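You operate a simulated robot arm through the tools that you are given. There is no shell and no other tool. Be economical: measure what you need, move in short steps, check, and stop when the job is done.

Carry out the task below with a simulated robot arm. There is one attempt and no reset: what you move stays moved.

TASK
Blot the spilt ink, then rub the stain off the table.
Fine: don't smear it while wet; damp the felt block on the sponge dish; put blotter and felt block back.
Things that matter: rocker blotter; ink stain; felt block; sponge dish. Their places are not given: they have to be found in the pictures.

It is judged by the outcome, as a careful person would: the job done as asked, and still so three seconds after it is handed in. It fails if anything else is knocked over, pushed out of place, dropped, spilled or broken.

THE ROBOT
A 6-joint arm with a two-finger parallel gripper, fixed in place. Base frame: the origin is at the foot of the arm, x ahead of it, y to its left, z up. Lengths are in m, angles in rad, forces in N, time in s.
With the tool pointing down near the work surface it reaches from about 0.24 to 0.64 m from the base axis. Its first joint turns from -1.152 to 1.152 rad. Payload 2.7 kg.
Tool frame: the origin (TCP) lies between the finger pads and is the grasp point; the fingertips stand 0.023 m ahead of it; z points along the fingers, y is the line along which they close. The gripper opens to 0.094 m. The fingers are 0.038 m wide and 0.01 m thick; the gripper's body (0.054 by 0.096 m) begins 0.039 m behind the TCP.
Orientation is that of the tool frame in the base frame, as a unit quaternion [x, y, z, w]. With the fingers straight down and closing along the base's y, the tool's x points along the base's -x, its y along +y and its z along -z.

THE INTERFACE
- The arm moves only by the tool arm_command. Its argument "increments" is one flat list of numbers, 7 for each row, row after row: the turn, a rotation vector about the tool's x, y, z in units of 180 degrees (1.0 is 180 degrees), then the shift along the tool's x, y, z in units of 100 mm (1.0 is 100 mm), then the opening in per cent of the stroke, from 0 (shut) to 100 (fully open). In form: [rx, ry, rz, x, y, z, fingers, rx, ry, rz, x, y, z, fingers, ...]. A call has 1 to 20 rows; each row is the pose to reach, as a shift and turn from the pose commanded when the call began, along the tool's axes at that moment. A call with a number of a shift or a turn outside -1 to 1 is refused whole. A row lasts 0.2 s, in which the tool goes at most 0.05 m and 0.15 rad; a call with a longer step from one row to the next is refused whole, and so is a gripper value outside its range. A pose out of reach is approached as far as the arm can. The call stops where the force on the tool passes 40 N (or 10 N more than at its start, if that is more) or the arm is blocked; 0.2 s more then pass. The fingers move at their own pace (about 0.045 m/s each) and stop on an object; they squeeze with about 34 N. The grip force told is the motor's: it shows also when the fingers shut on nothing. Time passes only in rows, and 0.2 s behind the last, so rows that repeat a pose let the fingers close. It gives the time, the measured TCP pose, the force on the tool (base axes), the opening and the grip force at its end, in the units of the frame above (readings bear some noise), and new pictures: "show" is both (left out), scene, wrist or none.
- Cameras (640 x 400 px; columns grow to the right, rows downward): "scene" is fixed at [0.0648, -0.4229, 1.4107]; the picture's right is [0.86, -0.51, 0.00], its down [-0.27, -0.44, -0.86] and it looks along [0.44, 0.73, -0.52] (base axes); focal length 317 px, centre (320, 200). "wrist" rides on the gripper at [-0.039, 0, -0.044] in the tool frame; the picture's right is [0.00, -1.00, 0.00], its down [0.97, 0.00, -0.24] and it looks along [0.24, 0.00, 0.97] (tool axes); focal length 218 px, centre (320, 200).
- probe_pixels(camera, pixels): for up to 12 pixels [column, row] of the newest picture of that camera ("zoom" is the newest enlarged one), the place [x, y, z] in the base frame of the surface seen there, good to about 0.002 m. No time passes.
- zoom(camera, box): a new picture of the part [left, top, right, bottom] of that camera's present view, enlarged. No time passes.
- finish_job(): hands the job in; it is judged then, once.

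Work in short steps. Measure before you move; look again where a grasp or a placing could have gone wrong, and mend it. You have 80 turns and 120 pictures in all, those below and enlarged ones among them. Open the gripper and draw the arm clear of the work before you hand the job in, unless the task says otherwise; then end with one line.

The tools are called after "Request:" as name(argument=value, ...) on one line, values as JSON. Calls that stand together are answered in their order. arm_command: Moves the arm, as the interface text tells. Its arguments: {"type":"object","properties":{"increments":{"type":"array","items":{"type":"number"}},"show":{"type":"string","enum":["both","scene","wrist","none"]}},"required":["increments"]} The other tools are called the same way: probe_pixels (camera, pixels) gives the place of the surface under pixels of a picture; zoom (camera, box) takes an enlarged picture of a part of a camera's view; finish_job () hands the job in.

At the start:

```text
clock: 0.0
position: [0.2624, 0.2057, 1.0952]
tcp_rot: [0.001, 1.0, 0.0, 0.0]
ft_force: [-1.2, 0.1, 0.3]
opening: 0.0941
finger_force: 0.1
```

scene: 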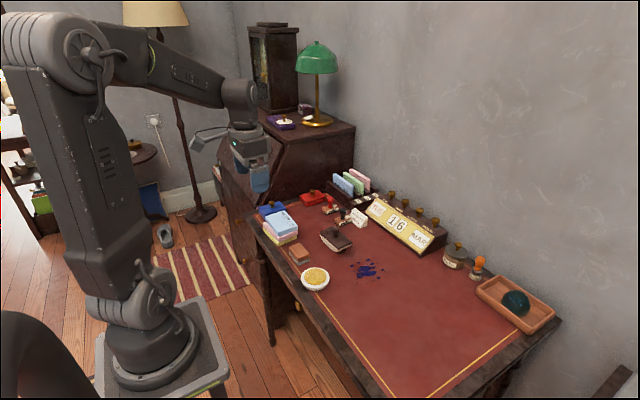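
wrist: 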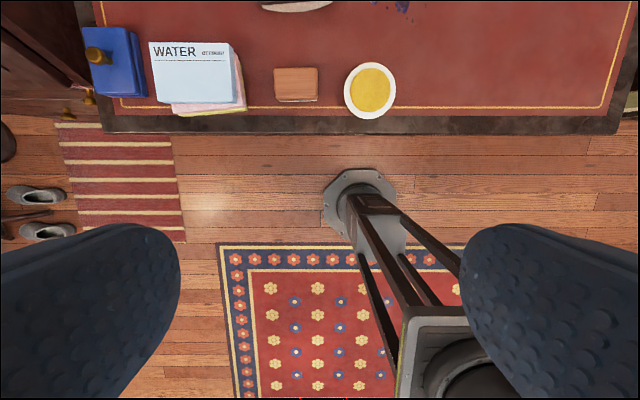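

The scene shows the blotter near (337,238), stain at (366,269), felt block near (299,253), and sponge dish at (315,278). I enlarge this area to measure.

Request:
zoom(camera="scene", box=[250, 180, 410, 300])

Request:
probe_pixels(camera="scene", pixels=[[299, 247], [299, 260], [315, 278], [366, 269], [337, 233], [337, 243], [323, 237], [352, 240], [300, 278], [330, 278], [352, 266], [383, 270]])

```text
3.33 times, centred on (330, 240) of scene
```

zoom: 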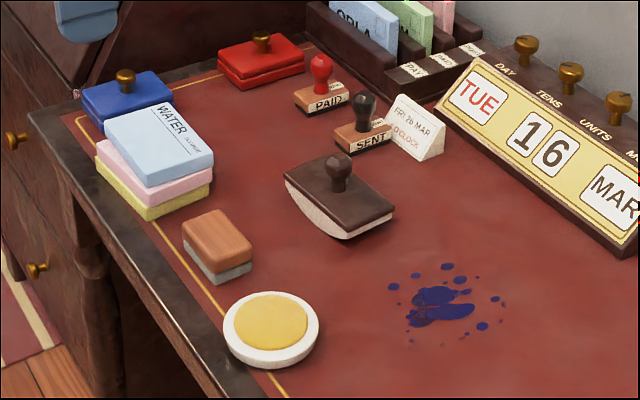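

```text
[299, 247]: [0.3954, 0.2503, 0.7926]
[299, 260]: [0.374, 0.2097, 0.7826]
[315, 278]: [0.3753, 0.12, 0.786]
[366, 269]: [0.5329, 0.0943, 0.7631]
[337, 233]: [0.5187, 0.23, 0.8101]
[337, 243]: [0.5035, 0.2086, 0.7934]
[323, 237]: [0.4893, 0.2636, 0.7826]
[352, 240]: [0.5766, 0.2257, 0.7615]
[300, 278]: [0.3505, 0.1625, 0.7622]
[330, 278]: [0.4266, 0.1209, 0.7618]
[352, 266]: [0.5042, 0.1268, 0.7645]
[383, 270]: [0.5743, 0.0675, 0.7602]
```

I need precise geometry of the blotter, block, stain and dish from the enlarged picture.

Request:
probe_pixels(camera="zoom", pixels=[[338, 158], [338, 186], [287, 182], [320, 160], [390, 211], [348, 234], [343, 239], [182, 233], [214, 212], [252, 247], [219, 268], [218, 282]])

Request:
probe_pixels(camera="zoom", pixels=[[393, 287], [411, 341], [447, 266], [495, 299], [482, 326], [440, 308], [411, 318], [472, 308], [270, 320], [232, 325], [310, 318], [420, 273]])

```text
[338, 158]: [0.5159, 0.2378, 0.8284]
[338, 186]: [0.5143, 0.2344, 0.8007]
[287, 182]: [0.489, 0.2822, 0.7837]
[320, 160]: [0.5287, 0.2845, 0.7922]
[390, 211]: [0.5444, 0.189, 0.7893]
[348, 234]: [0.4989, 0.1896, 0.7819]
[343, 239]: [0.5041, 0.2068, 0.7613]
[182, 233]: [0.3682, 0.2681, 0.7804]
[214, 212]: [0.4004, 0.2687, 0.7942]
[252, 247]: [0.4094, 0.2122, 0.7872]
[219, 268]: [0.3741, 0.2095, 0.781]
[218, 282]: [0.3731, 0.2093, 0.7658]
```

```text
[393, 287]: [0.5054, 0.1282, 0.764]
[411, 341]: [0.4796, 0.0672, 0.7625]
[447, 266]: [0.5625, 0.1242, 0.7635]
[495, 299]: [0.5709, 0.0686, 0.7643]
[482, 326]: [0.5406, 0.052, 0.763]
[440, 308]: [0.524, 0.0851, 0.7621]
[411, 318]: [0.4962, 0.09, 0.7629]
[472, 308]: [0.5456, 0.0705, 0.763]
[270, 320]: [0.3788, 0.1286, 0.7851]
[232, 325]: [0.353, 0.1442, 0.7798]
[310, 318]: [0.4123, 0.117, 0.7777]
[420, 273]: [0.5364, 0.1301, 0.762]
```

Blotter knob at about (0.516,0.236,0.83), block (0.39,0.24), dish (0.382,0.13), stain centre (0.53,0.09). I move above the blotter.

Request:
arm_command(increments=[0, 0, 0, -0.4, 0.1, 0.2, 100, 0, 0, 0, -0.7, 0.2, 0.4, 100, 0, 0, 0, -1, 0.3, 0.5, 100], show="none")

Request:
arm_command(increments=[0, 0, 0, -0.4, 0, 0.2, 100, 0, 0, 0, -0.7, 0, 0.4, 100, 0, 0, 0, -1, 0, 0.6, 100], show="none")

Request:
arm_command(increments=[0, 0, 0, -0.3, 0, 0.2, 100, 0, 0, 0, -0.54, 0, 0.3, 100, 0, 0, 0, -0.54, 0, 0.3, 100])

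```text
clock: 0.8
position: [0.3627, 0.2348, 1.0433]
tcp_rot: [0.0, 1.0, 0.001, 0.001]
ft_force: [-0.7, -0.2, 0.7]
opening: 0.0939
finger_force: 0.1
```

```text
clock: 1.6
position: [0.4638, 0.2369, 0.9849]
tcp_rot: [0.0, 1.0, 0.0, 0.001]
ft_force: [0.3, -0.6, 0.0]
opening: 0.094
finger_force: 0.2
```

```text
clock: 2.4
position: [0.5174, 0.238, 0.9538]
tcp_rot: [-0.001, 1.0, 0.0, -0.001]
ft_force: [-0.6, 0.2, -0.9]
opening: 0.094
finger_force: 0.1
```

scene: 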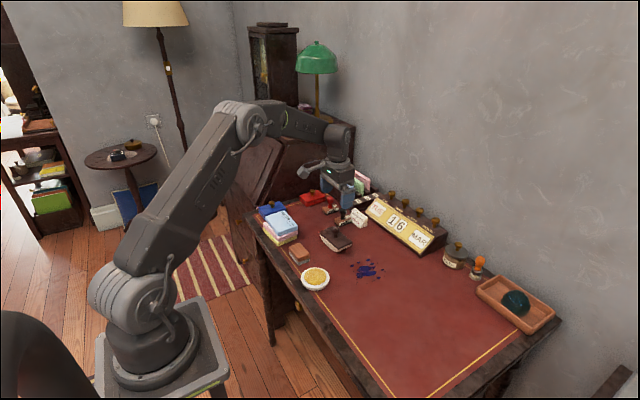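
wrist: 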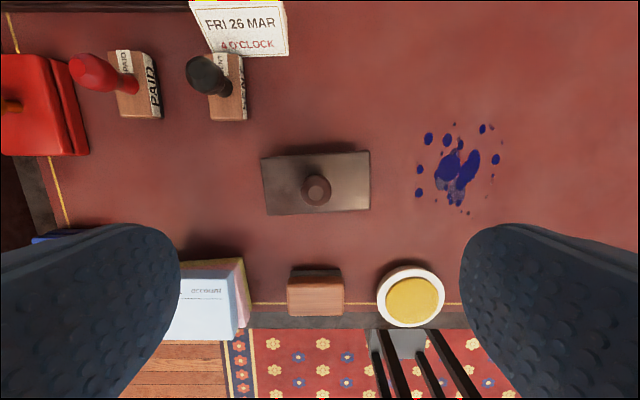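

The wrist view shows the blotter clearly (knob at (316,189)), with the stain at (455,170). I measure both.

Request:
probe_pixels(camera="wrist", pixels=[[316, 186], [304, 189], [328, 189], [316, 200], [264, 160], [368, 152], [369, 209], [267, 213], [310, 152], [288, 285], [342, 283], [315, 314]])

Request:
probe_pixels(camera="wrist", pixels=[[428, 138], [455, 125], [482, 128], [502, 143], [496, 159], [492, 176], [419, 193], [419, 170], [468, 212], [455, 204], [458, 172], [411, 300]])

Request:
zoom(camera="wrist", box=[240, 100, 520, 340])

```text
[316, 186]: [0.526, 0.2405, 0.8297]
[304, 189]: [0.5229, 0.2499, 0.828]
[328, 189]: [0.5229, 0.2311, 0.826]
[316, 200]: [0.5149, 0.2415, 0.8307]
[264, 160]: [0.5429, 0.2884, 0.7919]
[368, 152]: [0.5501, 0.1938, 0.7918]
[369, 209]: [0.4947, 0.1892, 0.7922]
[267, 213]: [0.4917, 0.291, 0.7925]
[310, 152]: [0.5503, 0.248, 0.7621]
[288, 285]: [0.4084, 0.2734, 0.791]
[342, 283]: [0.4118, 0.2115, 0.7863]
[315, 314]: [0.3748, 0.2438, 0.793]
```

```text
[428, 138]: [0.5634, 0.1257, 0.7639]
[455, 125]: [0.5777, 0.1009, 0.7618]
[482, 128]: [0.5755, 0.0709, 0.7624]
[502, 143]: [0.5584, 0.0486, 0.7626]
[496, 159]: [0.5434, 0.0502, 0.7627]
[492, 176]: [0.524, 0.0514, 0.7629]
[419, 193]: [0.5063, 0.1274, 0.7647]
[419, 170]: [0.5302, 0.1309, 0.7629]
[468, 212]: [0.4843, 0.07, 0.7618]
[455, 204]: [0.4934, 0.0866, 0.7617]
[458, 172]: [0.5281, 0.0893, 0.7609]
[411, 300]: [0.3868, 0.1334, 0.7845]
```

```text
1.67 times, centred on (380, 220) of wrist
```

zoom: 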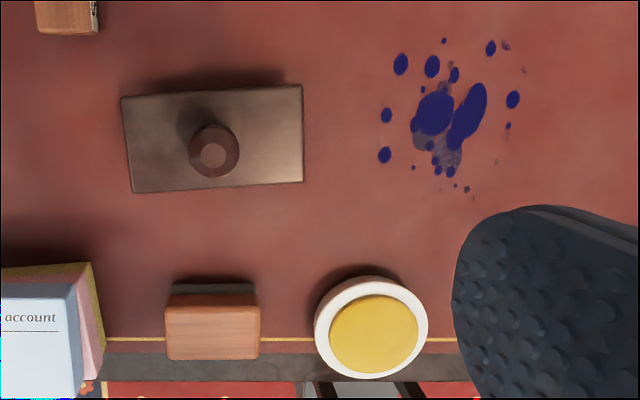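

Blotter: knob centre (0.520,0.2406), plate top z 0.792, about 0.10 (y) × 0.057 (x). I descend so the fingertips stay just above the plate.

Request:
arm_command(increments=[0, 0, 0, -0.026, 0.026, 0.4, 60, 0, 0, 0, -0.026, 0.026, 0.8, 60, 0, 0, 0, -0.026, 0.026, 1.0, 60], show="wrist")

```text
clock: 3.2
position: [0.5188, 0.2382, 0.8541]
tcp_rot: [-0.001, 1.0, 0.001, 0.0]
ft_force: [0.7, -0.3, 0.9]
opening: 0.0564
finger_force: 0.0
```

wrist: 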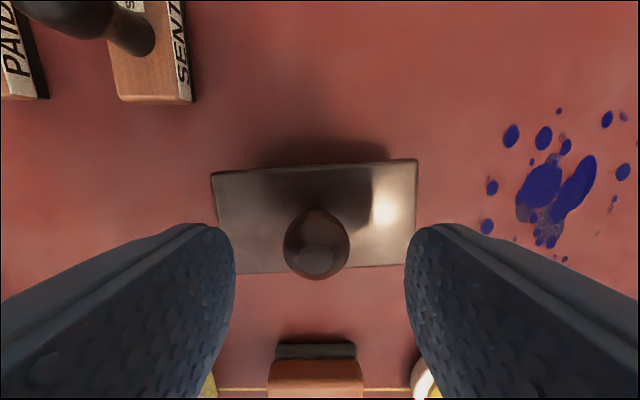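

Knob is centred between the fingers. Descend to z≈0.820 and close.

Request:
arm_command(increments=[0, 0, 0, 0, 0, 0.2, 60, 0, 0, 0, 0, 0, 0.33, 60, 0, 0, 0, 0, 0, 0.33, 0, 0, 0, 0, 0, 0, 0.33, 0, 0, 0, 0, 0, 0, 0.33, 0, 0, 0, 0, 0, 0, 0.33, 0])

```text
clock: 4.6
position: [0.5176, 0.2391, 0.8223]
tcp_rot: [-0.001, 1.0, 0.001, 0.0]
ft_force: [0.2, 0.7, 0.1]
opening: 0.0252
finger_force: 33.7
```

scene: 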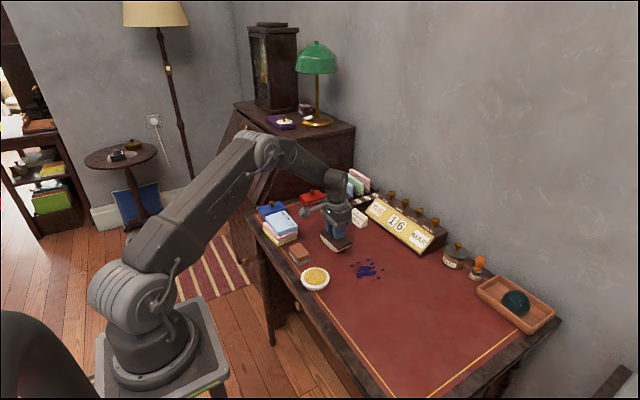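
wrist: 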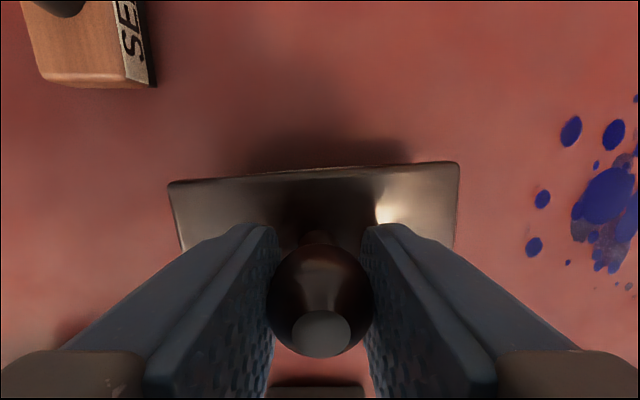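

Gripped (opening 25 mm). I lift 6 cm and look at the curved underside to learn its radius.

Request:
arm_command(increments=[0, 0, 0, 0, 0, -0.1, 0, 0, 0, 0, 0, 0, -0.4, 0, 0, 0, 0, 0, 0, -0.8, 0, 0, 0, 0, 0, 0, -0.8, 0], show="scene")

Request:
zoom(camera="scene", box=[290, 180, 390, 242])

```text
clock: 5.6
position: [0.5208, 0.2396, 0.9018]
tcp_rot: [0.0, 1.0, 0.0, 0.0]
ft_force: [-0.5, -0.4, -2.5]
opening: 0.0254
finger_force: 34.0
```

scene: 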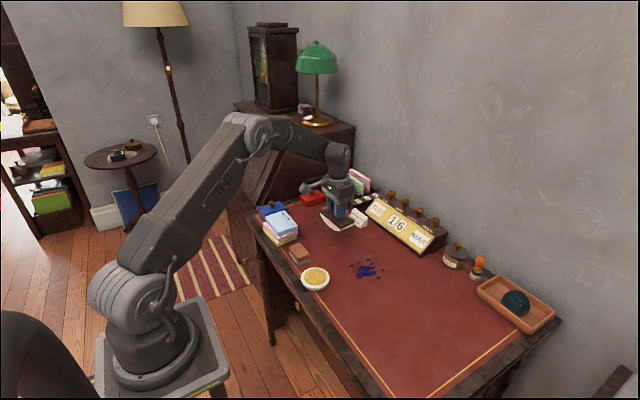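

```text
6.40 times, centred on (340, 211) of scene
```

zoom: 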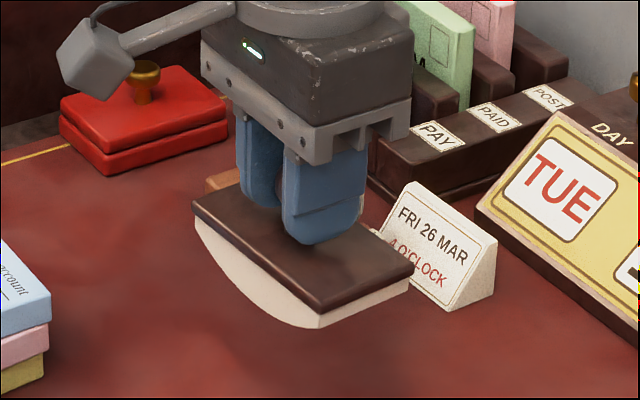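

The side profile is visible; probe points along its curved edge.

Request:
probe_pixels(camera="zoom", pixels=[[196, 222], [199, 234], [208, 256], [222, 278], [240, 297], [258, 310], [280, 320], [300, 325], [317, 327], [320, 318], [192, 208], [318, 310]])

```text
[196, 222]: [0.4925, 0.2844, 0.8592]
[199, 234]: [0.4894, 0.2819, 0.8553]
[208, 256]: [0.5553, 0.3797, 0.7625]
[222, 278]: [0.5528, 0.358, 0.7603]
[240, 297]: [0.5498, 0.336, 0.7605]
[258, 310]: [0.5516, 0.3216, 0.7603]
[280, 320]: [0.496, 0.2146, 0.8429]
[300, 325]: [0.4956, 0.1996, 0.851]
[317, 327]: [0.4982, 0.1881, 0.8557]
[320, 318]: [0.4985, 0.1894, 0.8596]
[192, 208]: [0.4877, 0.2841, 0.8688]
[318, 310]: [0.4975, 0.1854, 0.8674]
```

Radius ≈0.085 m. I carry the blotter to above the far strip of the stain (x≈0.554, y≈0.089).

Request:
arm_command(increments=[0, 0, 0, -0.1, -0.3, 0, 0, 0, 0, 0, -0.25, -0.6, 0, 0, 0, 0, 0, -0.35, -0.9, 0, 0], show="none")

Request:
arm_command(increments=[0, 0, 0, 0, -0.3, 0, 0, 0, 0, 0, 0, -0.5, 0.3, 0, 0, 0, 0, 0, -0.59, 0.5, 0, 0, 0, 0, 0, -0.59, 0.5, 0])

```text
clock: 6.4
position: [0.5546, 0.1478, 0.9007]
tcp_rot: [-0.001, 1.0, 0.001, 0.0]
ft_force: [-0.1, 0.0, -3.2]
opening: 0.0254
finger_force: 33.5
```

```text
clock: 7.4
position: [0.5523, 0.0889, 0.8527]
tcp_rot: [-0.001, 1.0, 0.001, 0.001]
ft_force: [-0.1, 0.0, -3.2]
opening: 0.0252
finger_force: 33.8
```

scene: 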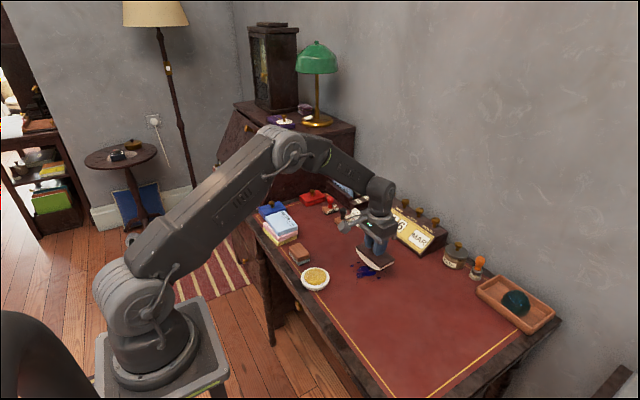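
wrist: 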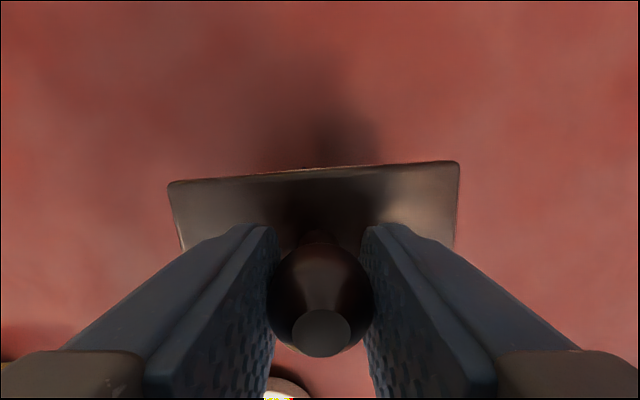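

Held true at (0.5523,0.0889). Lower straight onto the ink with a light press.

Request:
arm_command(increments=[0, 0, 0, 0, 0, 0.2, 0, 0, 0, 0, 0, 0, 0.28, 0, 0, 0, 0, 0, 0, 0.32, 0, 0, 0, 0, 0, 0, 0.335, 0], show="none")

```text
clock: 8.4
position: [0.5557, 0.0918, 0.8224]
tcp_rot: [0.0, 1.0, 0.001, 0.002]
ft_force: [-13.6, -0.3, 32.8]
opening: 0.0252
finger_force: 34.1
```

Contact is firm (33 N); I ease 1.5 mm while rolling one way and back without sliding.

Request:
arm_command(increments=[0, 0, 0, 0, 0, -0.015, 0, -0.043, 0, 0, 0, -0.0804, -0.0173, 0, -0.0859, 0, 0, 0, -0.1615, -0.0242, 0, -0.1289, 0, 0, 0, -0.2438, -0.0356, 0, -0.1719, 0, 0, 0, -0.3279, -0.0513, 0])

```text
clock: 9.6
position: [0.5575, 0.057, 0.8257]
tcp_rot: [-0.001, 0.963, 0.27, 0.002]
ft_force: [5.1, 4.6, 22.5]
opening: 0.0253
finger_force: 34.4
```

scene: 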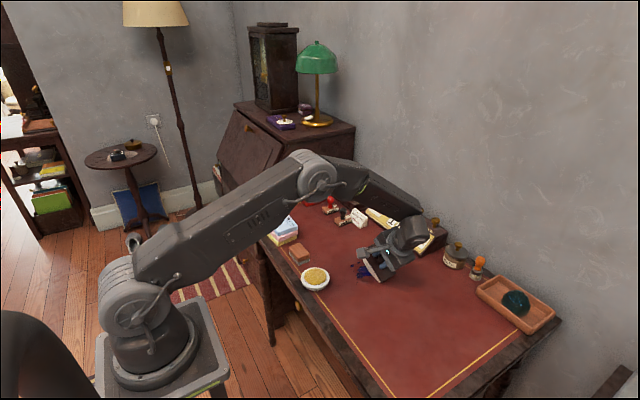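
wrist: 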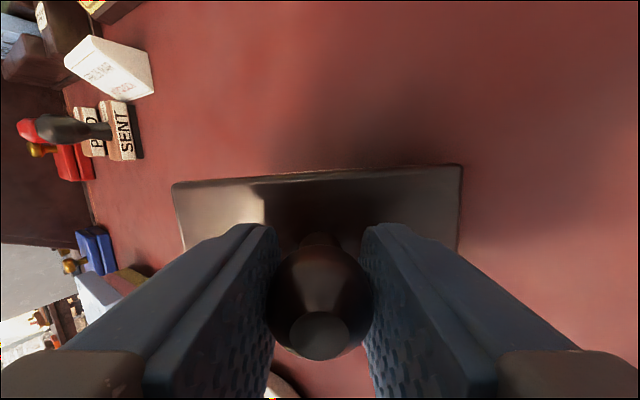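

Rolling works (22 N, plate still true in the gripper). Roll back through neutral to the other side, back to neutral, and lift off.

Request:
arm_command(increments=[0.043, 0, 0, 0, 0.064, 0.0567, 0, 0.0859, 0, 0, 0, 0.1288, 0.1088, 0, 0.1289, 0, 0, 0, 0.1948, 0.1564, 0, 0.1719, 0, 0, 0, 0.2626, 0.1997, 0, 0.2149, 0, 0, 0, 0.3327, 0.2391, 0, 0.2578, 0, 0, 0, 0.4058, 0.2748, 0, 0.3008, 0, 0, 0, 0.4823, 0.3074, 0, 0.3438, 0, 0, 0, 0.5625, 0.3371, 0, 0.3008, 0, 0, 0, 0.4823, 0.3074, 0, 0.2578, 0, 0, 0, 0.4058, 0.2748, 0, 0.2149, 0, 0, 0, 0.3327, 0.2391, 0, 0.1719, 0, 0, 0, 0.2626, 0.1997, 0, 0.1719, 0, 0, 0, 0.4168, -0.0576, 0, 0.1719, 0, 0, 0, 0.4168, -0.0576, 0])

```text
clock: 12.6
position: [0.5539, 0.0918, 0.8484]
tcp_rot: [-0.001, 1.0, 0.001, 0.0]
ft_force: [-0.6, 0.4, -2.2]
opening: 0.0251
finger_force: 33.9
```

scene: 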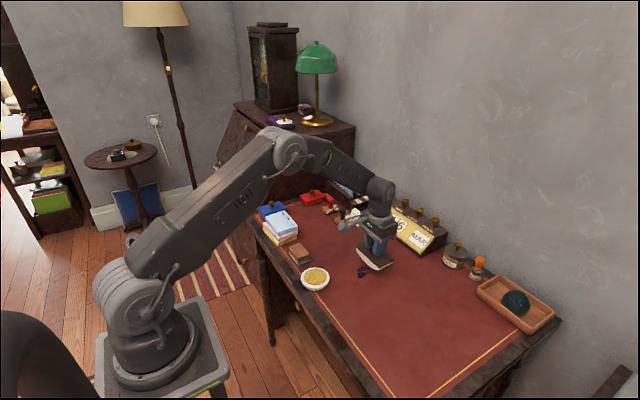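
wrist: 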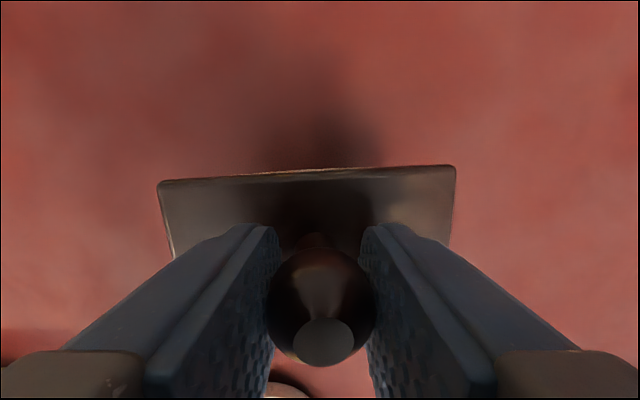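

Far strip appears cleaned. Now the near strip (x≈0.506): translate raised, lower, roll both ways, and lift while returning level.

Request:
arm_command(increments=[0, 0, 0, 0.24, 0, 0, 0, 0, 0, 0, 0.48, 0, 0, 0, 0, 0, 0, 0.48, 0, 0.2, 0, 0, 0, 0, 0.48, 0, 0.3, 0, -0.043, 0, 0, 0.48, -0.0804, 0.2977, 0, -0.0859, 0, 0, 0.48, -0.1615, 0.2908, 0, -0.1289, 0, 0, 0.48, -0.2438, 0.2794, 0, -0.1719, 0, 0, 0.48, -0.3279, 0.2637, 0, -0.1289, 0, 0, 0.48, -0.2438, 0.2794, 0, -0.0859, 0, 0, 0.48, -0.1615, 0.2908, 0, -0.043, 0, 0, 0.48, -0.0804, 0.2977, 0, 0, 0, 0, 0.48, 0, 0.3, 0, 0.043, 0, 0, 0.48, 0.0804, 0.2977, 0, 0.0859, 0, 0, 0.48, 0.1615, 0.2908, 0, 0.1289, 0, 0, 0.48, 0.2438, 0.2794, 0, 0.1719, 0, 0, 0.48, 0.3279, 0.2637, 0, 0.1289, 0, 0, 0.48, 0.2438, 0.15, 0, 0.0859, 0, 0, 0.48, 0.1615, 0, 0, 0.043, 0, 0, 0.48, 0.0804, 0, 0, 0, 0, 0, 0.48, 0, 0, 0])

```text
clock: 16.8
position: [0.507, 0.0894, 0.8491]
tcp_rot: [-0.001, 1.0, 0.002, 0.001]
ft_force: [0.1, 0.1, -3.0]
opening: 0.025
finger_force: 34.1
```

scene: 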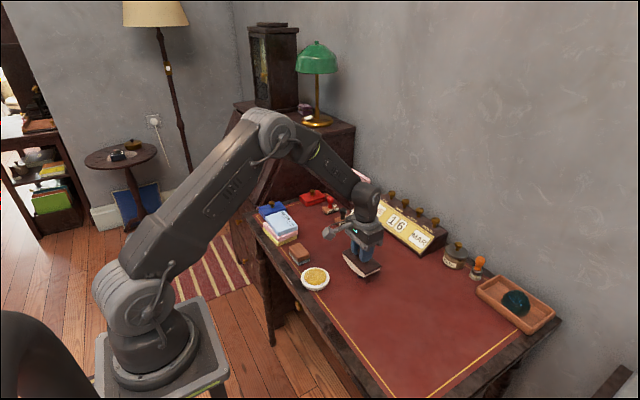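
wrist: 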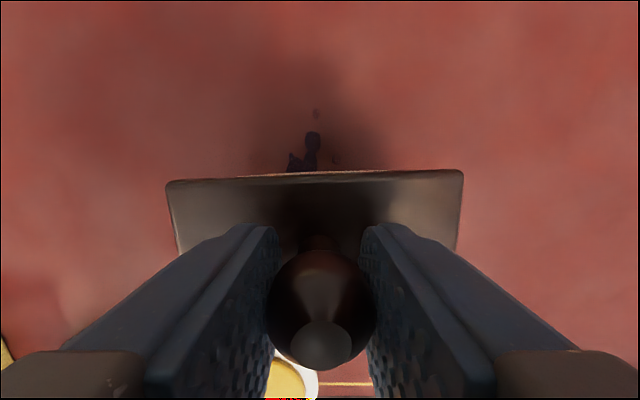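

Some ink remains ahead at (305,150). Repeat the roll for the middle strip (x≈0.53).

Request:
arm_command(increments=[0, 0, 0, -0.12, 0, 0, 0, 0, 0, 0, -0.24, 0, 0, 0, 0, 0, 0, -0.24, 0, 0.2, 0, 0, 0, 0, -0.24, 0, 0.3, 0, -0.043, 0, 0, -0.24, -0.0804, 0.2977, 0, -0.0859, 0, 0, -0.24, -0.1615, 0.2908, 0, -0.1289, 0, 0, -0.24, -0.2438, 0.2794, 0, -0.1719, 0, 0, -0.24, -0.3279, 0.2637, 0, -0.1289, 0, 0, -0.24, -0.2438, 0.2794, 0, -0.0859, 0, 0, -0.24, -0.1615, 0.2908, 0, -0.043, 0, 0, -0.24, -0.0804, 0.2977, 0, 0, 0, 0, -0.24, 0, 0.3, 0, 0.043, 0, 0, -0.24, 0.0804, 0.2977, 0, 0.0859, 0, 0, -0.24, 0.1615, 0.2908, 0, 0.1289, 0, 0, -0.24, 0.2438, 0.2794, 0, 0.1719, 0, 0, -0.24, 0.3279, 0.2637, 0, 0.1289, 0, 0, -0.24, 0.2438, 0.15, 0, 0.0859, 0, 0, -0.24, 0.1615, 0, 0, 0.043, 0, 0, -0.24, 0.0804, 0, 0, 0, 0, 0, -0.24, 0, 0, 0], show="none")

Request:
arm_command(increments=[0, 0, 0, 0, 0.1, -0.3, 0, 0, 0, 0, 0, 0.5, -0.5, 0, 0, 0, 0, 0.05, 0.9, -0.5, 0, 0, 0, 0, 0.1, 1.0, -0.5, 0, 0, 0, 0, 0.1, 1.0, -0.5, 0])

Request:
zoom(camera="scene", box=[290, 200, 450, 300])

```text
clock: 21.0
position: [0.5292, 0.0888, 0.85]
tcp_rot: [-0.001, 1.0, 0.001, 0.001]
ft_force: [-1.3, 0.7, -2.2]
opening: 0.0251
finger_force: 34.5
```

```text
clock: 22.2
position: [0.5199, 0.1899, 0.8988]
tcp_rot: [-0.001, 1.0, 0.001, 0.0]
ft_force: [0.3, -0.1, -1.8]
opening: 0.0247
finger_force: 34.0
```

scene: 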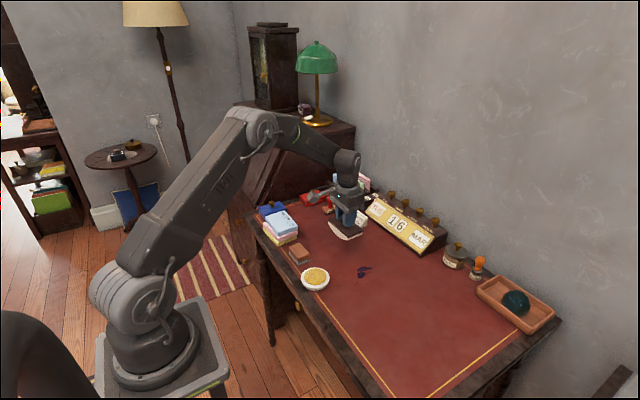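
wrist: 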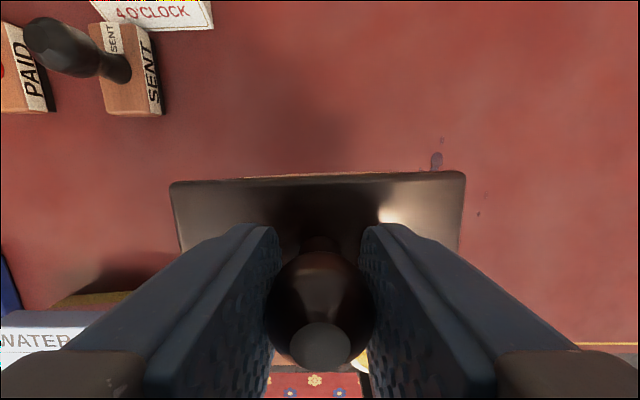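

```text
4.00 times, centred on (370, 250) of scene
```

zoom: 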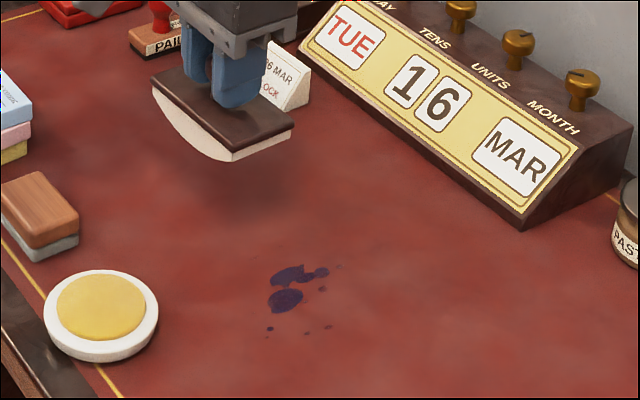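

Most is absorbed; I inspect and locate what remains at zoom (285,290).

Request:
probe_pixels(camera="zoom", pixels=[[288, 273], [285, 300], [315, 272], [340, 266], [270, 328], [306, 334], [330, 326], [322, 288], [267, 338]])

Request:
zoom(camera="scene", box=[346, 258, 386, 283])

```text
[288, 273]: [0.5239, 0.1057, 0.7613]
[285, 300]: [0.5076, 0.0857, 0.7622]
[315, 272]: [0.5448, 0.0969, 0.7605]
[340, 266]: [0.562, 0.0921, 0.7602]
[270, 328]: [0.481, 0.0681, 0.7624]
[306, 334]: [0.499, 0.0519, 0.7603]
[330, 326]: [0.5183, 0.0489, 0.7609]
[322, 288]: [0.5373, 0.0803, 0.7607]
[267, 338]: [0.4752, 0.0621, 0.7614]
```

```text
16.00 times, centred on (366, 270) of scene
```

zoom: 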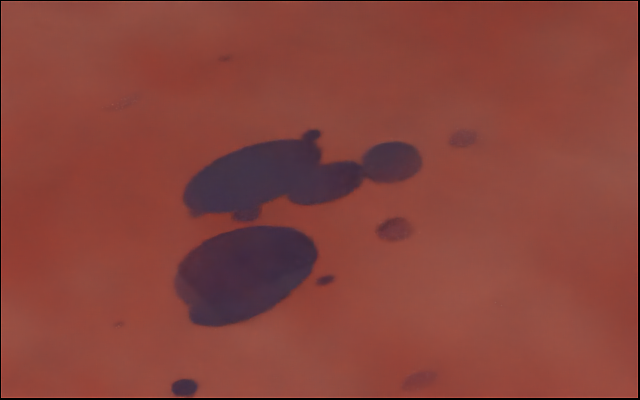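

Remaining marks look dull (set stain), but the dot at (0.481,0.068) and part of the lower blob look darker. I make another blot at x≈0.493 to be safe before any rubbing.

Request:
arm_command(increments=[0, 0, 0, 0.05, -0.4, 0, 0, 0, 0, 0, 0.15, -0.8, 0.3, 0, 0, 0, 0, 0.26, -1.0, 0.5, 0], show="none")

Request:
arm_command(increments=[0, 0, 0, 0, 0, 0.1, 0, 0, 0, 0, 0, 0, 0.2, 0, 0, 0, 0, 0, 0, 0.26, 0, 0, 0, 0, 0, 0, 0.3, 0, -0.043, 0, 0, 0, -0.0804, 0.2977, 0, -0.0859, 0, 0, 0, -0.1615, 0.2908, 0, -0.1289, 0, 0, 0, -0.2438, 0.2794, 0, -0.1719, 0, 0, 0, -0.3279, 0.2637, 0, -0.1289, 0, 0, 0, -0.2438, 0.2794, 0, -0.0859, 0, 0, 0, -0.1615, 0.2908, 0, -0.043, 0, 0, 0, -0.0804, 0.2977, 0, 0, 0, 0, 0, 0, 0.3, 0, 0.043, 0, 0, 0, 0.0804, 0.2977, 0, 0.0859, 0, 0, 0, 0.1615, 0.2908, 0, 0.1289, 0, 0, 0, 0.2438, 0.2794, 0, 0.1719, 0, 0, 0, 0.3279, 0.2637, 0, 0.1289, 0, 0, 0, 0.2438, 0.15, 0, 0.0859, 0, 0, 0, 0.1615, 0, 0, 0.043, 0, 0, 0, 0.0804, 0, 0, 0, 0, 0, 0, 0, 0, 0], show="none")

Request:
arm_command(increments=[0, 0, 0, 0, 0.1, -0.3, 0, 0, 0, 0, -0.1, 0.5, -0.5, 0, 0, 0, 0, -0.2, 0.9, -0.5, 0, 0, 0, 0, -0.26, 1.0, -0.5, 0, 0, 0, 0, -0.26, 1.0, -0.5, 0], show="scene")

Request:
zoom(camera="scene", box=[346, 258, 386, 283])

```text
refused: row 2 steps farther than a row can; nothing moved
```

```text
clock: 26.4
position: [0.5202, 0.1896, 0.9]
tcp_rot: [-0.002, 1.0, 0.001, 0.0]
ft_force: [-0.2, -0.7, -3.2]
opening: 0.0252
finger_force: 34.0
```

```text
clock: 27.6
position: [0.5457, 0.2886, 0.9514]
tcp_rot: [0.0, 1.0, 0.0, -0.001]
ft_force: [0.1, -0.5, -2.0]
opening: 0.0249
finger_force: 34.4
```

scene: 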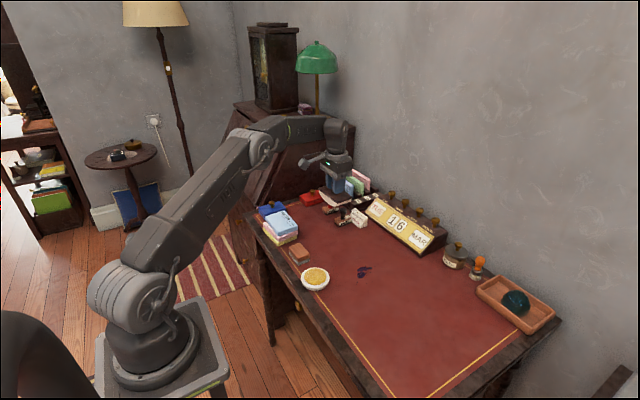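

```text
16.00 times, centred on (366, 270) of scene
```

zoom: 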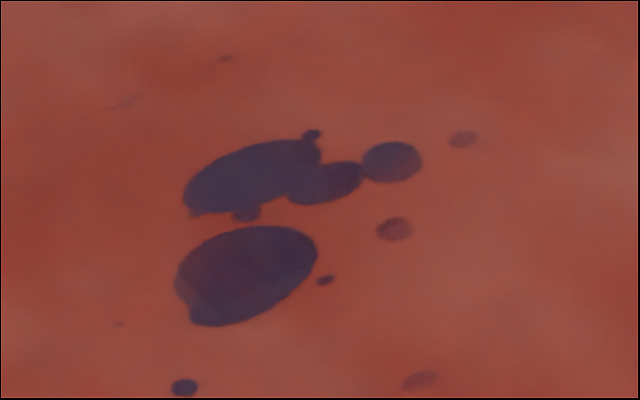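

The first move was refused and the roll ran harmlessly in the air. Scene shows nothing disturbed. I now go to (0.494, 0.089), in steps.

Request:
arm_command(increments=[0, 0, 0, 0.15, -0.4, 0, 0, 0, 0, 0, 0.3, -0.7, 0, 0, 0, 0, 0, 0.52, -1.0, 0.2, 0], show="none")

```text
clock: 28.4
position: [0.4954, 0.1895, 0.9311]
tcp_rot: [-0.001, 1.0, 0.0, 0.0]
ft_force: [-0.7, -1.0, -2.7]
opening: 0.0251
finger_force: 33.8
```

Request:
arm_command(increments=[0, 0, 0, 0, -0.3, 0.2, 0, 0, 0, 0, 0, -0.6, 0.4, 0, 0, 0, 0, 0, -0.9, 0.6, 0, 0, 0, 0, 0, -1.0, 0.8, 0, 0, 0, 0, 0, -1.0, 0.8, 0], show="wrist")

```text
clock: 29.6
position: [0.4936, 0.0895, 0.8504]
tcp_rot: [-0.001, 1.0, 0.0, 0.001]
ft_force: [0.0, -0.8, -1.8]
opening: 0.0251
finger_force: 34.0
```

wrist: 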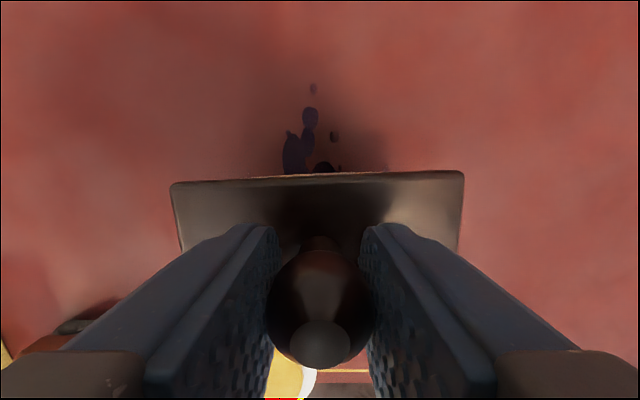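

In place at (0.494,0.0895,0.850). Roll here.

Request:
arm_command(increments=[0, 0, 0, 0, 0, 0.1, 0, 0, 0, 0, 0, 0, 0.2, 0, 0, 0, 0, 0, 0, 0.26, 0, 0, 0, 0, 0, 0, 0.305, 0, -0.043, 0, 0, 0, -0.0804, 0.3027, 0, -0.0859, 0, 0, 0, -0.1615, 0.2958, 0, -0.1289, 0, 0, 0, -0.2438, 0.2844, 0, -0.1719, 0, 0, 0, -0.3279, 0.2687, 0, -0.1289, 0, 0, 0, -0.2438, 0.2844, 0, -0.0859, 0, 0, 0, -0.1615, 0.2958, 0, -0.043, 0, 0, 0, -0.0804, 0.3027, 0, 0, 0, 0, 0, 0, 0.305, 0, 0.043, 0, 0, 0, 0.0804, 0.3027, 0, 0.0859, 0, 0, 0, 0.1615, 0.2958, 0, 0.1289, 0, 0, 0, 0.2438, 0.2844, 0, 0.1719, 0, 0, 0, 0.3279, 0.2687, 0, 0.1289, 0, 0, 0, 0.2438, 0.15, 0, 0.0859, 0, 0, 0, 0.1615, 0, 0, 0.043, 0, 0, 0, 0.0804, 0, 0, 0, 0, 0, 0, 0, 0, 0], show="none")

```text
clock: 33.8
position: [0.4942, 0.0882, 0.8498]
tcp_rot: [-0.001, 1.0, 0.001, 0.001]
ft_force: [-0.5, -0.2, -3.7]
opening: 0.0247
finger_force: 33.6
```

Finished rolling. Carry the blotter back toward its original spot (TCP 0.519, 0.239).

Request:
arm_command(increments=[0, 0, 0, 0, 0, -0.3, 0, 0, 0, 0, -0.1, 0.4, -0.4, 0, 0, 0, 0, -0.2, 0.75, -0.4, 0, 0, 0, 0, -0.25, 1.0, -0.4, 0, 0, 0, 0, -0.25, 1.0, -0.4, 0], show="scene")

Request:
zoom(camera="scene", box=[346, 258, 386, 283])

```text
clock: 35.0
position: [0.5198, 0.1919, 0.8901]
tcp_rot: [0.0, 1.0, 0.001, 0.001]
ft_force: [-0.7, 0.3, -2.3]
opening: 0.0251
finger_force: 34.2
```

scene: 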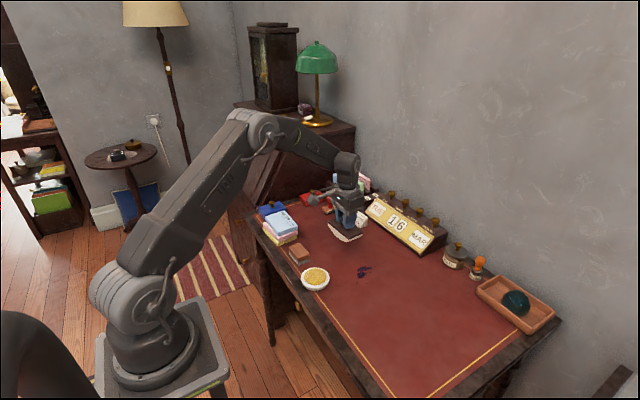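

```text
16.00 times, centred on (366, 270) of scene
```

zoom: 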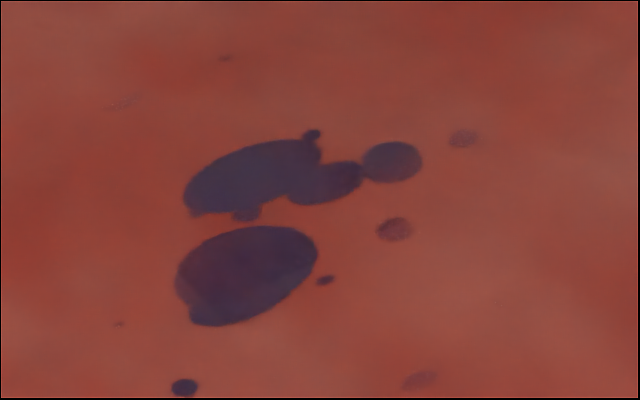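

A second blot changed nothing, so what remains is set stain. Place the blotter back and release.

Request:
arm_command(increments=[0, 0, 0, 0, 0.25, 0.1, 0, 0, 0, 0, 0, 0.488, 0.3, 0, 0, 0, 0, 0, 0.488, 0.5, 0, 0, 0, 0, 0, 0.488, 0.62, 0, 0, 0, 0, 0, 0.488, 0.675, 0, 0, 0, 0, 0, 0.488, 0.675, 0], show="wrist")

```text
clock: 36.4
position: [0.5192, 0.2389, 0.8215]
tcp_rot: [-0.001, 1.0, 0.001, 0.001]
ft_force: [-0.6, 0.8, -1.9]
opening: 0.0252
finger_force: 33.8
```

wrist: 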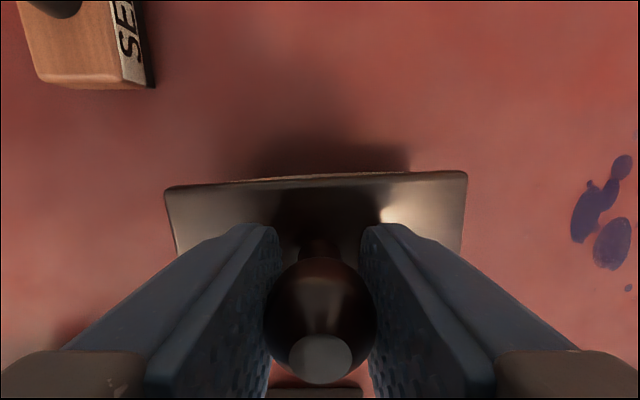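

Still carrying its weight; lower another 2 mm and read the force.

Request:
arm_command(increments=[0, 0, 0, 0, 0, 0.01, 0, 0, 0, 0, 0, 0, 0.02, 0, 0, 0, 0, 0, 0, 0.02, 0], show="none")

```text
clock: 37.2
position: [0.5193, 0.2388, 0.8206]
tcp_rot: [-0.001, 1.0, 0.001, 0.001]
ft_force: [-0.1, 0.6, -3.0]
opening: 0.0251
finger_force: 33.8
```

Request:
arm_command(increments=[0, 0, 0, 0, 0, 0.01, 0, 0, 0, 0, 0, 0, 0.02, 0, 0, 0, 0, 0, 0, 0.02, 0], show="scene")

Request:
zoom(camera="scene", box=[290, 200, 390, 262])

```text
clock: 38.0
position: [0.5192, 0.239, 0.8186]
tcp_rot: [-0.002, 1.0, 0.001, 0.001]
ft_force: [-1.2, 0.0, 1.0]
opening: 0.025
finger_force: 34.3
```

scene: 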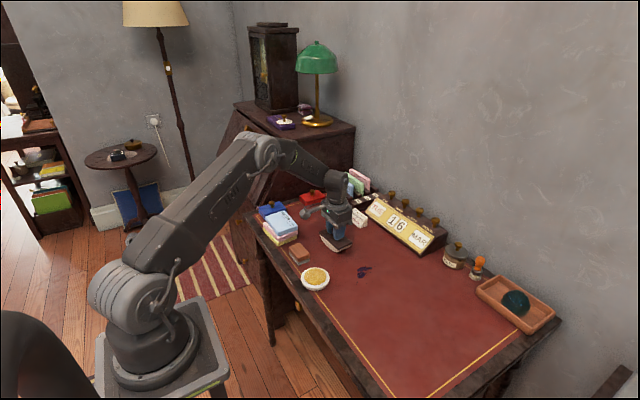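

```text
6.40 times, centred on (340, 231) of scene
```

zoom: 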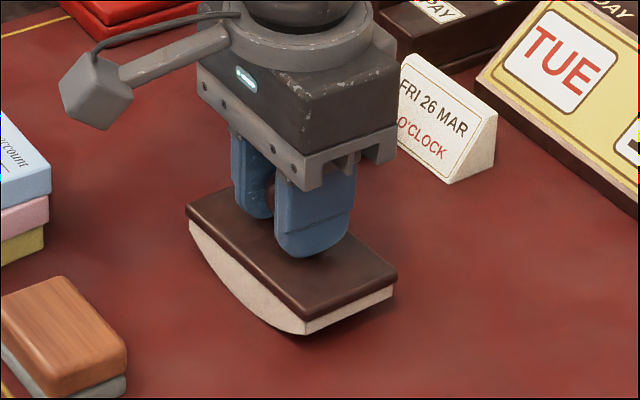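

Contact now (force ≈0). Release and lift.

Request:
arm_command(increments=[0, 0, 0, 0, 0, 0, 30, 0, 0, 0, 0, 0, 0, 50, 0, 0, 0, 0, 0, 0, 60, 0, 0, 0, 0, 0, -0.1, 60, 0, 0, 0, 0, 0, -0.5, 60, 0, 0, 0, 0, 0, -0.9, 60, 0, 0, 0, 0, 0, -1, 60])

```text
clock: 39.6
position: [0.518, 0.2379, 0.9205]
tcp_rot: [0.0, 1.0, 0.001, 0.001]
ft_force: [-0.3, -0.3, 0.3]
opening: 0.056
finger_force: 0.0
```

scene: 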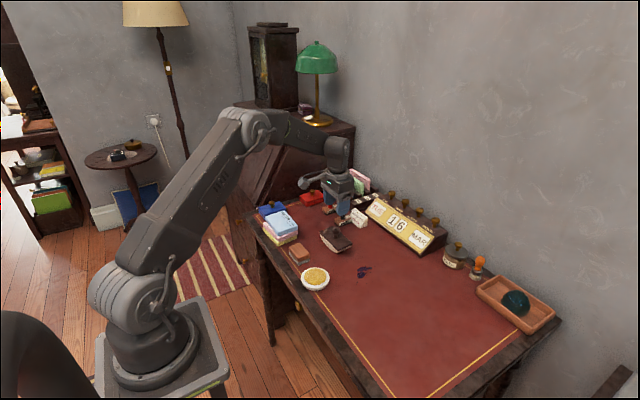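
wrist: 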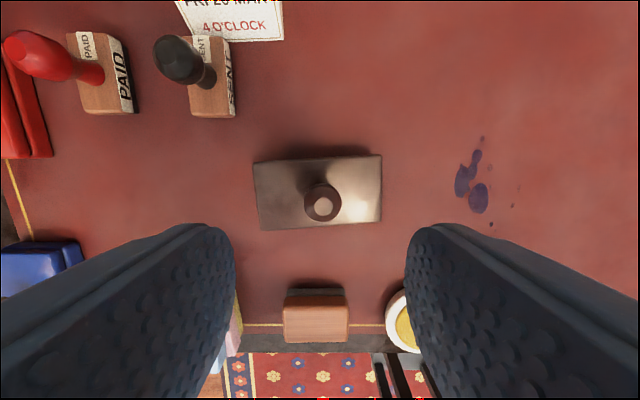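

Blotter is back. Now the felt block: measure its corners and neighbours (paper stack and dish).

Request:
zoom(camera="scene", box=[250, 210, 350, 297])

Request:
probe_pixels(camera="wrist", pixels=[[285, 298], [347, 297], [348, 341], [285, 342], [238, 300], [240, 320], [292, 291], [343, 290], [389, 310], [255, 175], [381, 157], [322, 200]])

```text
4.60 times, centred on (300, 254) of scene
```

zoom: 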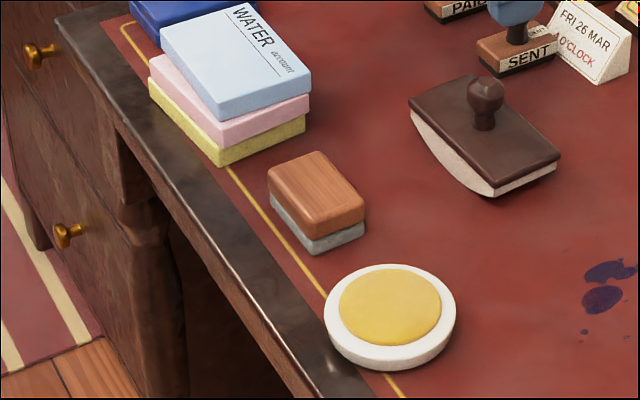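

```text
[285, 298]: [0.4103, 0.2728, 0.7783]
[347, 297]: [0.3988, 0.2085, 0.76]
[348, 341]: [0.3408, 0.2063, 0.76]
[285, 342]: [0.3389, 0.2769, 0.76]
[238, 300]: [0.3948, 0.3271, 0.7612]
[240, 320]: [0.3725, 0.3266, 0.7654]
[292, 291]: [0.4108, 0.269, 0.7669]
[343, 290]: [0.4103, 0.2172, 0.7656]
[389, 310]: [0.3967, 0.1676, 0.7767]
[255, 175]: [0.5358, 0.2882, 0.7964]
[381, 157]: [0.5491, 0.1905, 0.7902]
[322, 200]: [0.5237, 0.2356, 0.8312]
```

Block centre ≈(0.391,0.243), clear neighbours (papers y≥0.32, dish y≤0.168). Move above it.

Request:
arm_command(increments=[0, 0, 0, 0.3, 0, 0, 90, 0, 0, 0, 0.6, 0, 0, 90, 0, 0, 0, 0.9, 0.04, 0, 90], show="none")

Request:
arm_command(increments=[0, 0, 0, 0.3, 0, 0.2, 90, 0, 0, 0, 0.38, 0, 0.5, 90, 0, 0, 0, 0.38, 0, 0.5, 90])

```text
clock: 40.4
position: [0.4278, 0.2423, 0.9198]
tcp_rot: [-0.001, 1.0, 0.002, 0.002]
ft_force: [0.1, -0.5, 0.2]
opening: 0.0846
finger_force: 0.0
```

```text
clock: 41.2
position: [0.3898, 0.2426, 0.8679]
tcp_rot: [0.0, 1.0, 0.001, 0.001]
ft_force: [0.3, -0.4, -0.2]
opening: 0.0843
finger_force: 0.2
```

scene: 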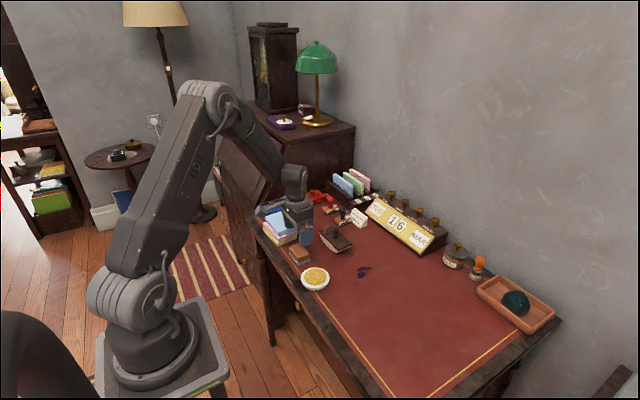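
wrist: 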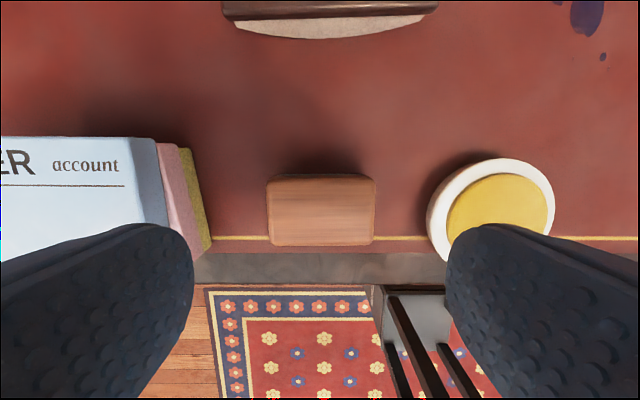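

Probe block top and dish accurately.

Request:
probe_pixels(camera="wrist", pixels=[[270, 210], [373, 210], [321, 178], [321, 243], [200, 230], [430, 215], [551, 195], [490, 160], [500, 180], [500, 205], [457, 200], [541, 200]])

```text
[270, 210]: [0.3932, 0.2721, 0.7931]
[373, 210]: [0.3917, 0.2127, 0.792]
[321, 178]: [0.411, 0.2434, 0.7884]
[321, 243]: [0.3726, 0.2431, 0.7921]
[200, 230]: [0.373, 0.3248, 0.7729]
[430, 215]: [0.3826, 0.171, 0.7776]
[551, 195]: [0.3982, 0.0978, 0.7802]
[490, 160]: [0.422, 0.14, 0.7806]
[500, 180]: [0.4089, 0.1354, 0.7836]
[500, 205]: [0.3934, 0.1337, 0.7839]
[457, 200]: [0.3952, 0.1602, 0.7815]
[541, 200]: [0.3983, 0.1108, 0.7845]
```

Block centre (0.392,0.2425), top 0.793; dish centre (0.385,0.134), sponge top 0.784. Descend to grip the wooden part.

Request:
arm_command(increments=[0, 0, 0, -0.02, 0, 0.3, 90, 0, 0, 0, -0.02, 0, 0.55, 90, 0, 0, 0, -0.02, 0, 0.7, 90, 0, 0, 0, -0.02, 0, 0.71, 90], show="wrist")

Request:
zoom(camera="scene", box=[250, 210, 350, 297])

```text
clock: 42.2
position: [0.3929, 0.2426, 0.7978]
tcp_rot: [0.0, 1.0, 0.001, 0.001]
ft_force: [-0.2, 0.2, 0.1]
opening: 0.0846
finger_force: 0.1
```

wrist: 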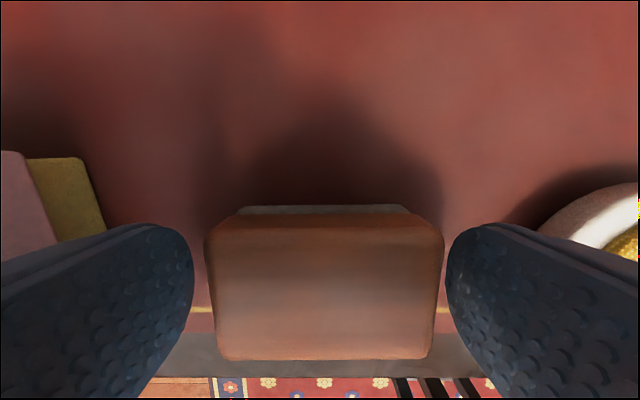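

```text
4.60 times, centred on (300, 254) of scene
```

zoom: 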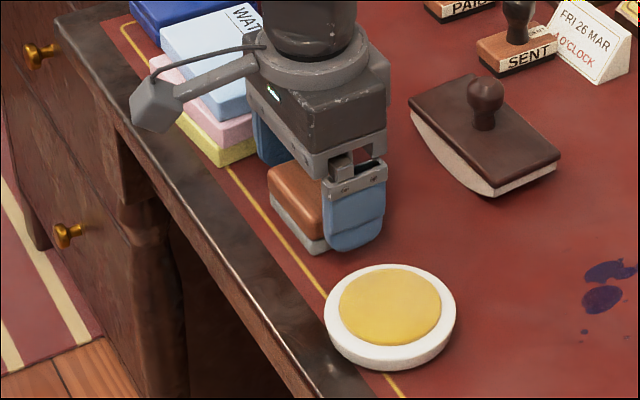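

Centred around the block, clear of the papers and dish. Close and lift.

Request:
arm_command(increments=[0, 0, 0, 0, 0, 0, 0, 0, 0, 0, 0, 0, 0, 0, 0, 0, 0, 0, 0, 0, 0, 0, 0, 0, 0, 0, -0.1, 0, 0, 0, 0, 0, 0, -0.4, 0, 0, 0, 0, 0, 0, -0.6, 0, 0, 0, 0, 0, 0, -0.6, 0])

```text
clock: 43.8
position: [0.3926, 0.2408, 0.8568]
tcp_rot: [0.0, 1.0, 0.0, 0.0]
ft_force: [-0.5, 0.3, -0.5]
opening: 0.0637
finger_force: 33.9
```

scene: 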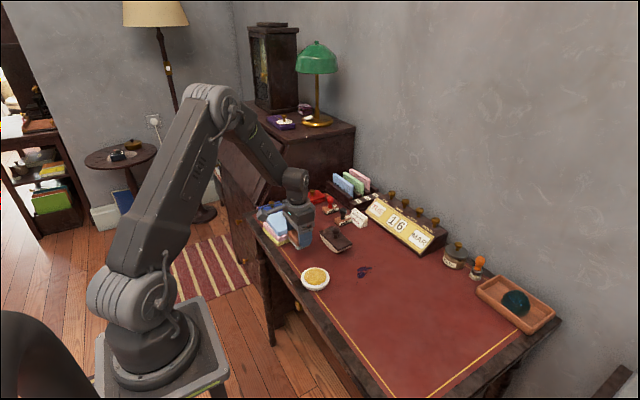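
wrist: 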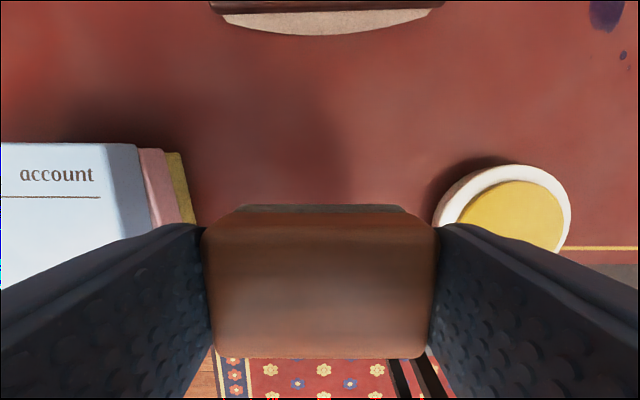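

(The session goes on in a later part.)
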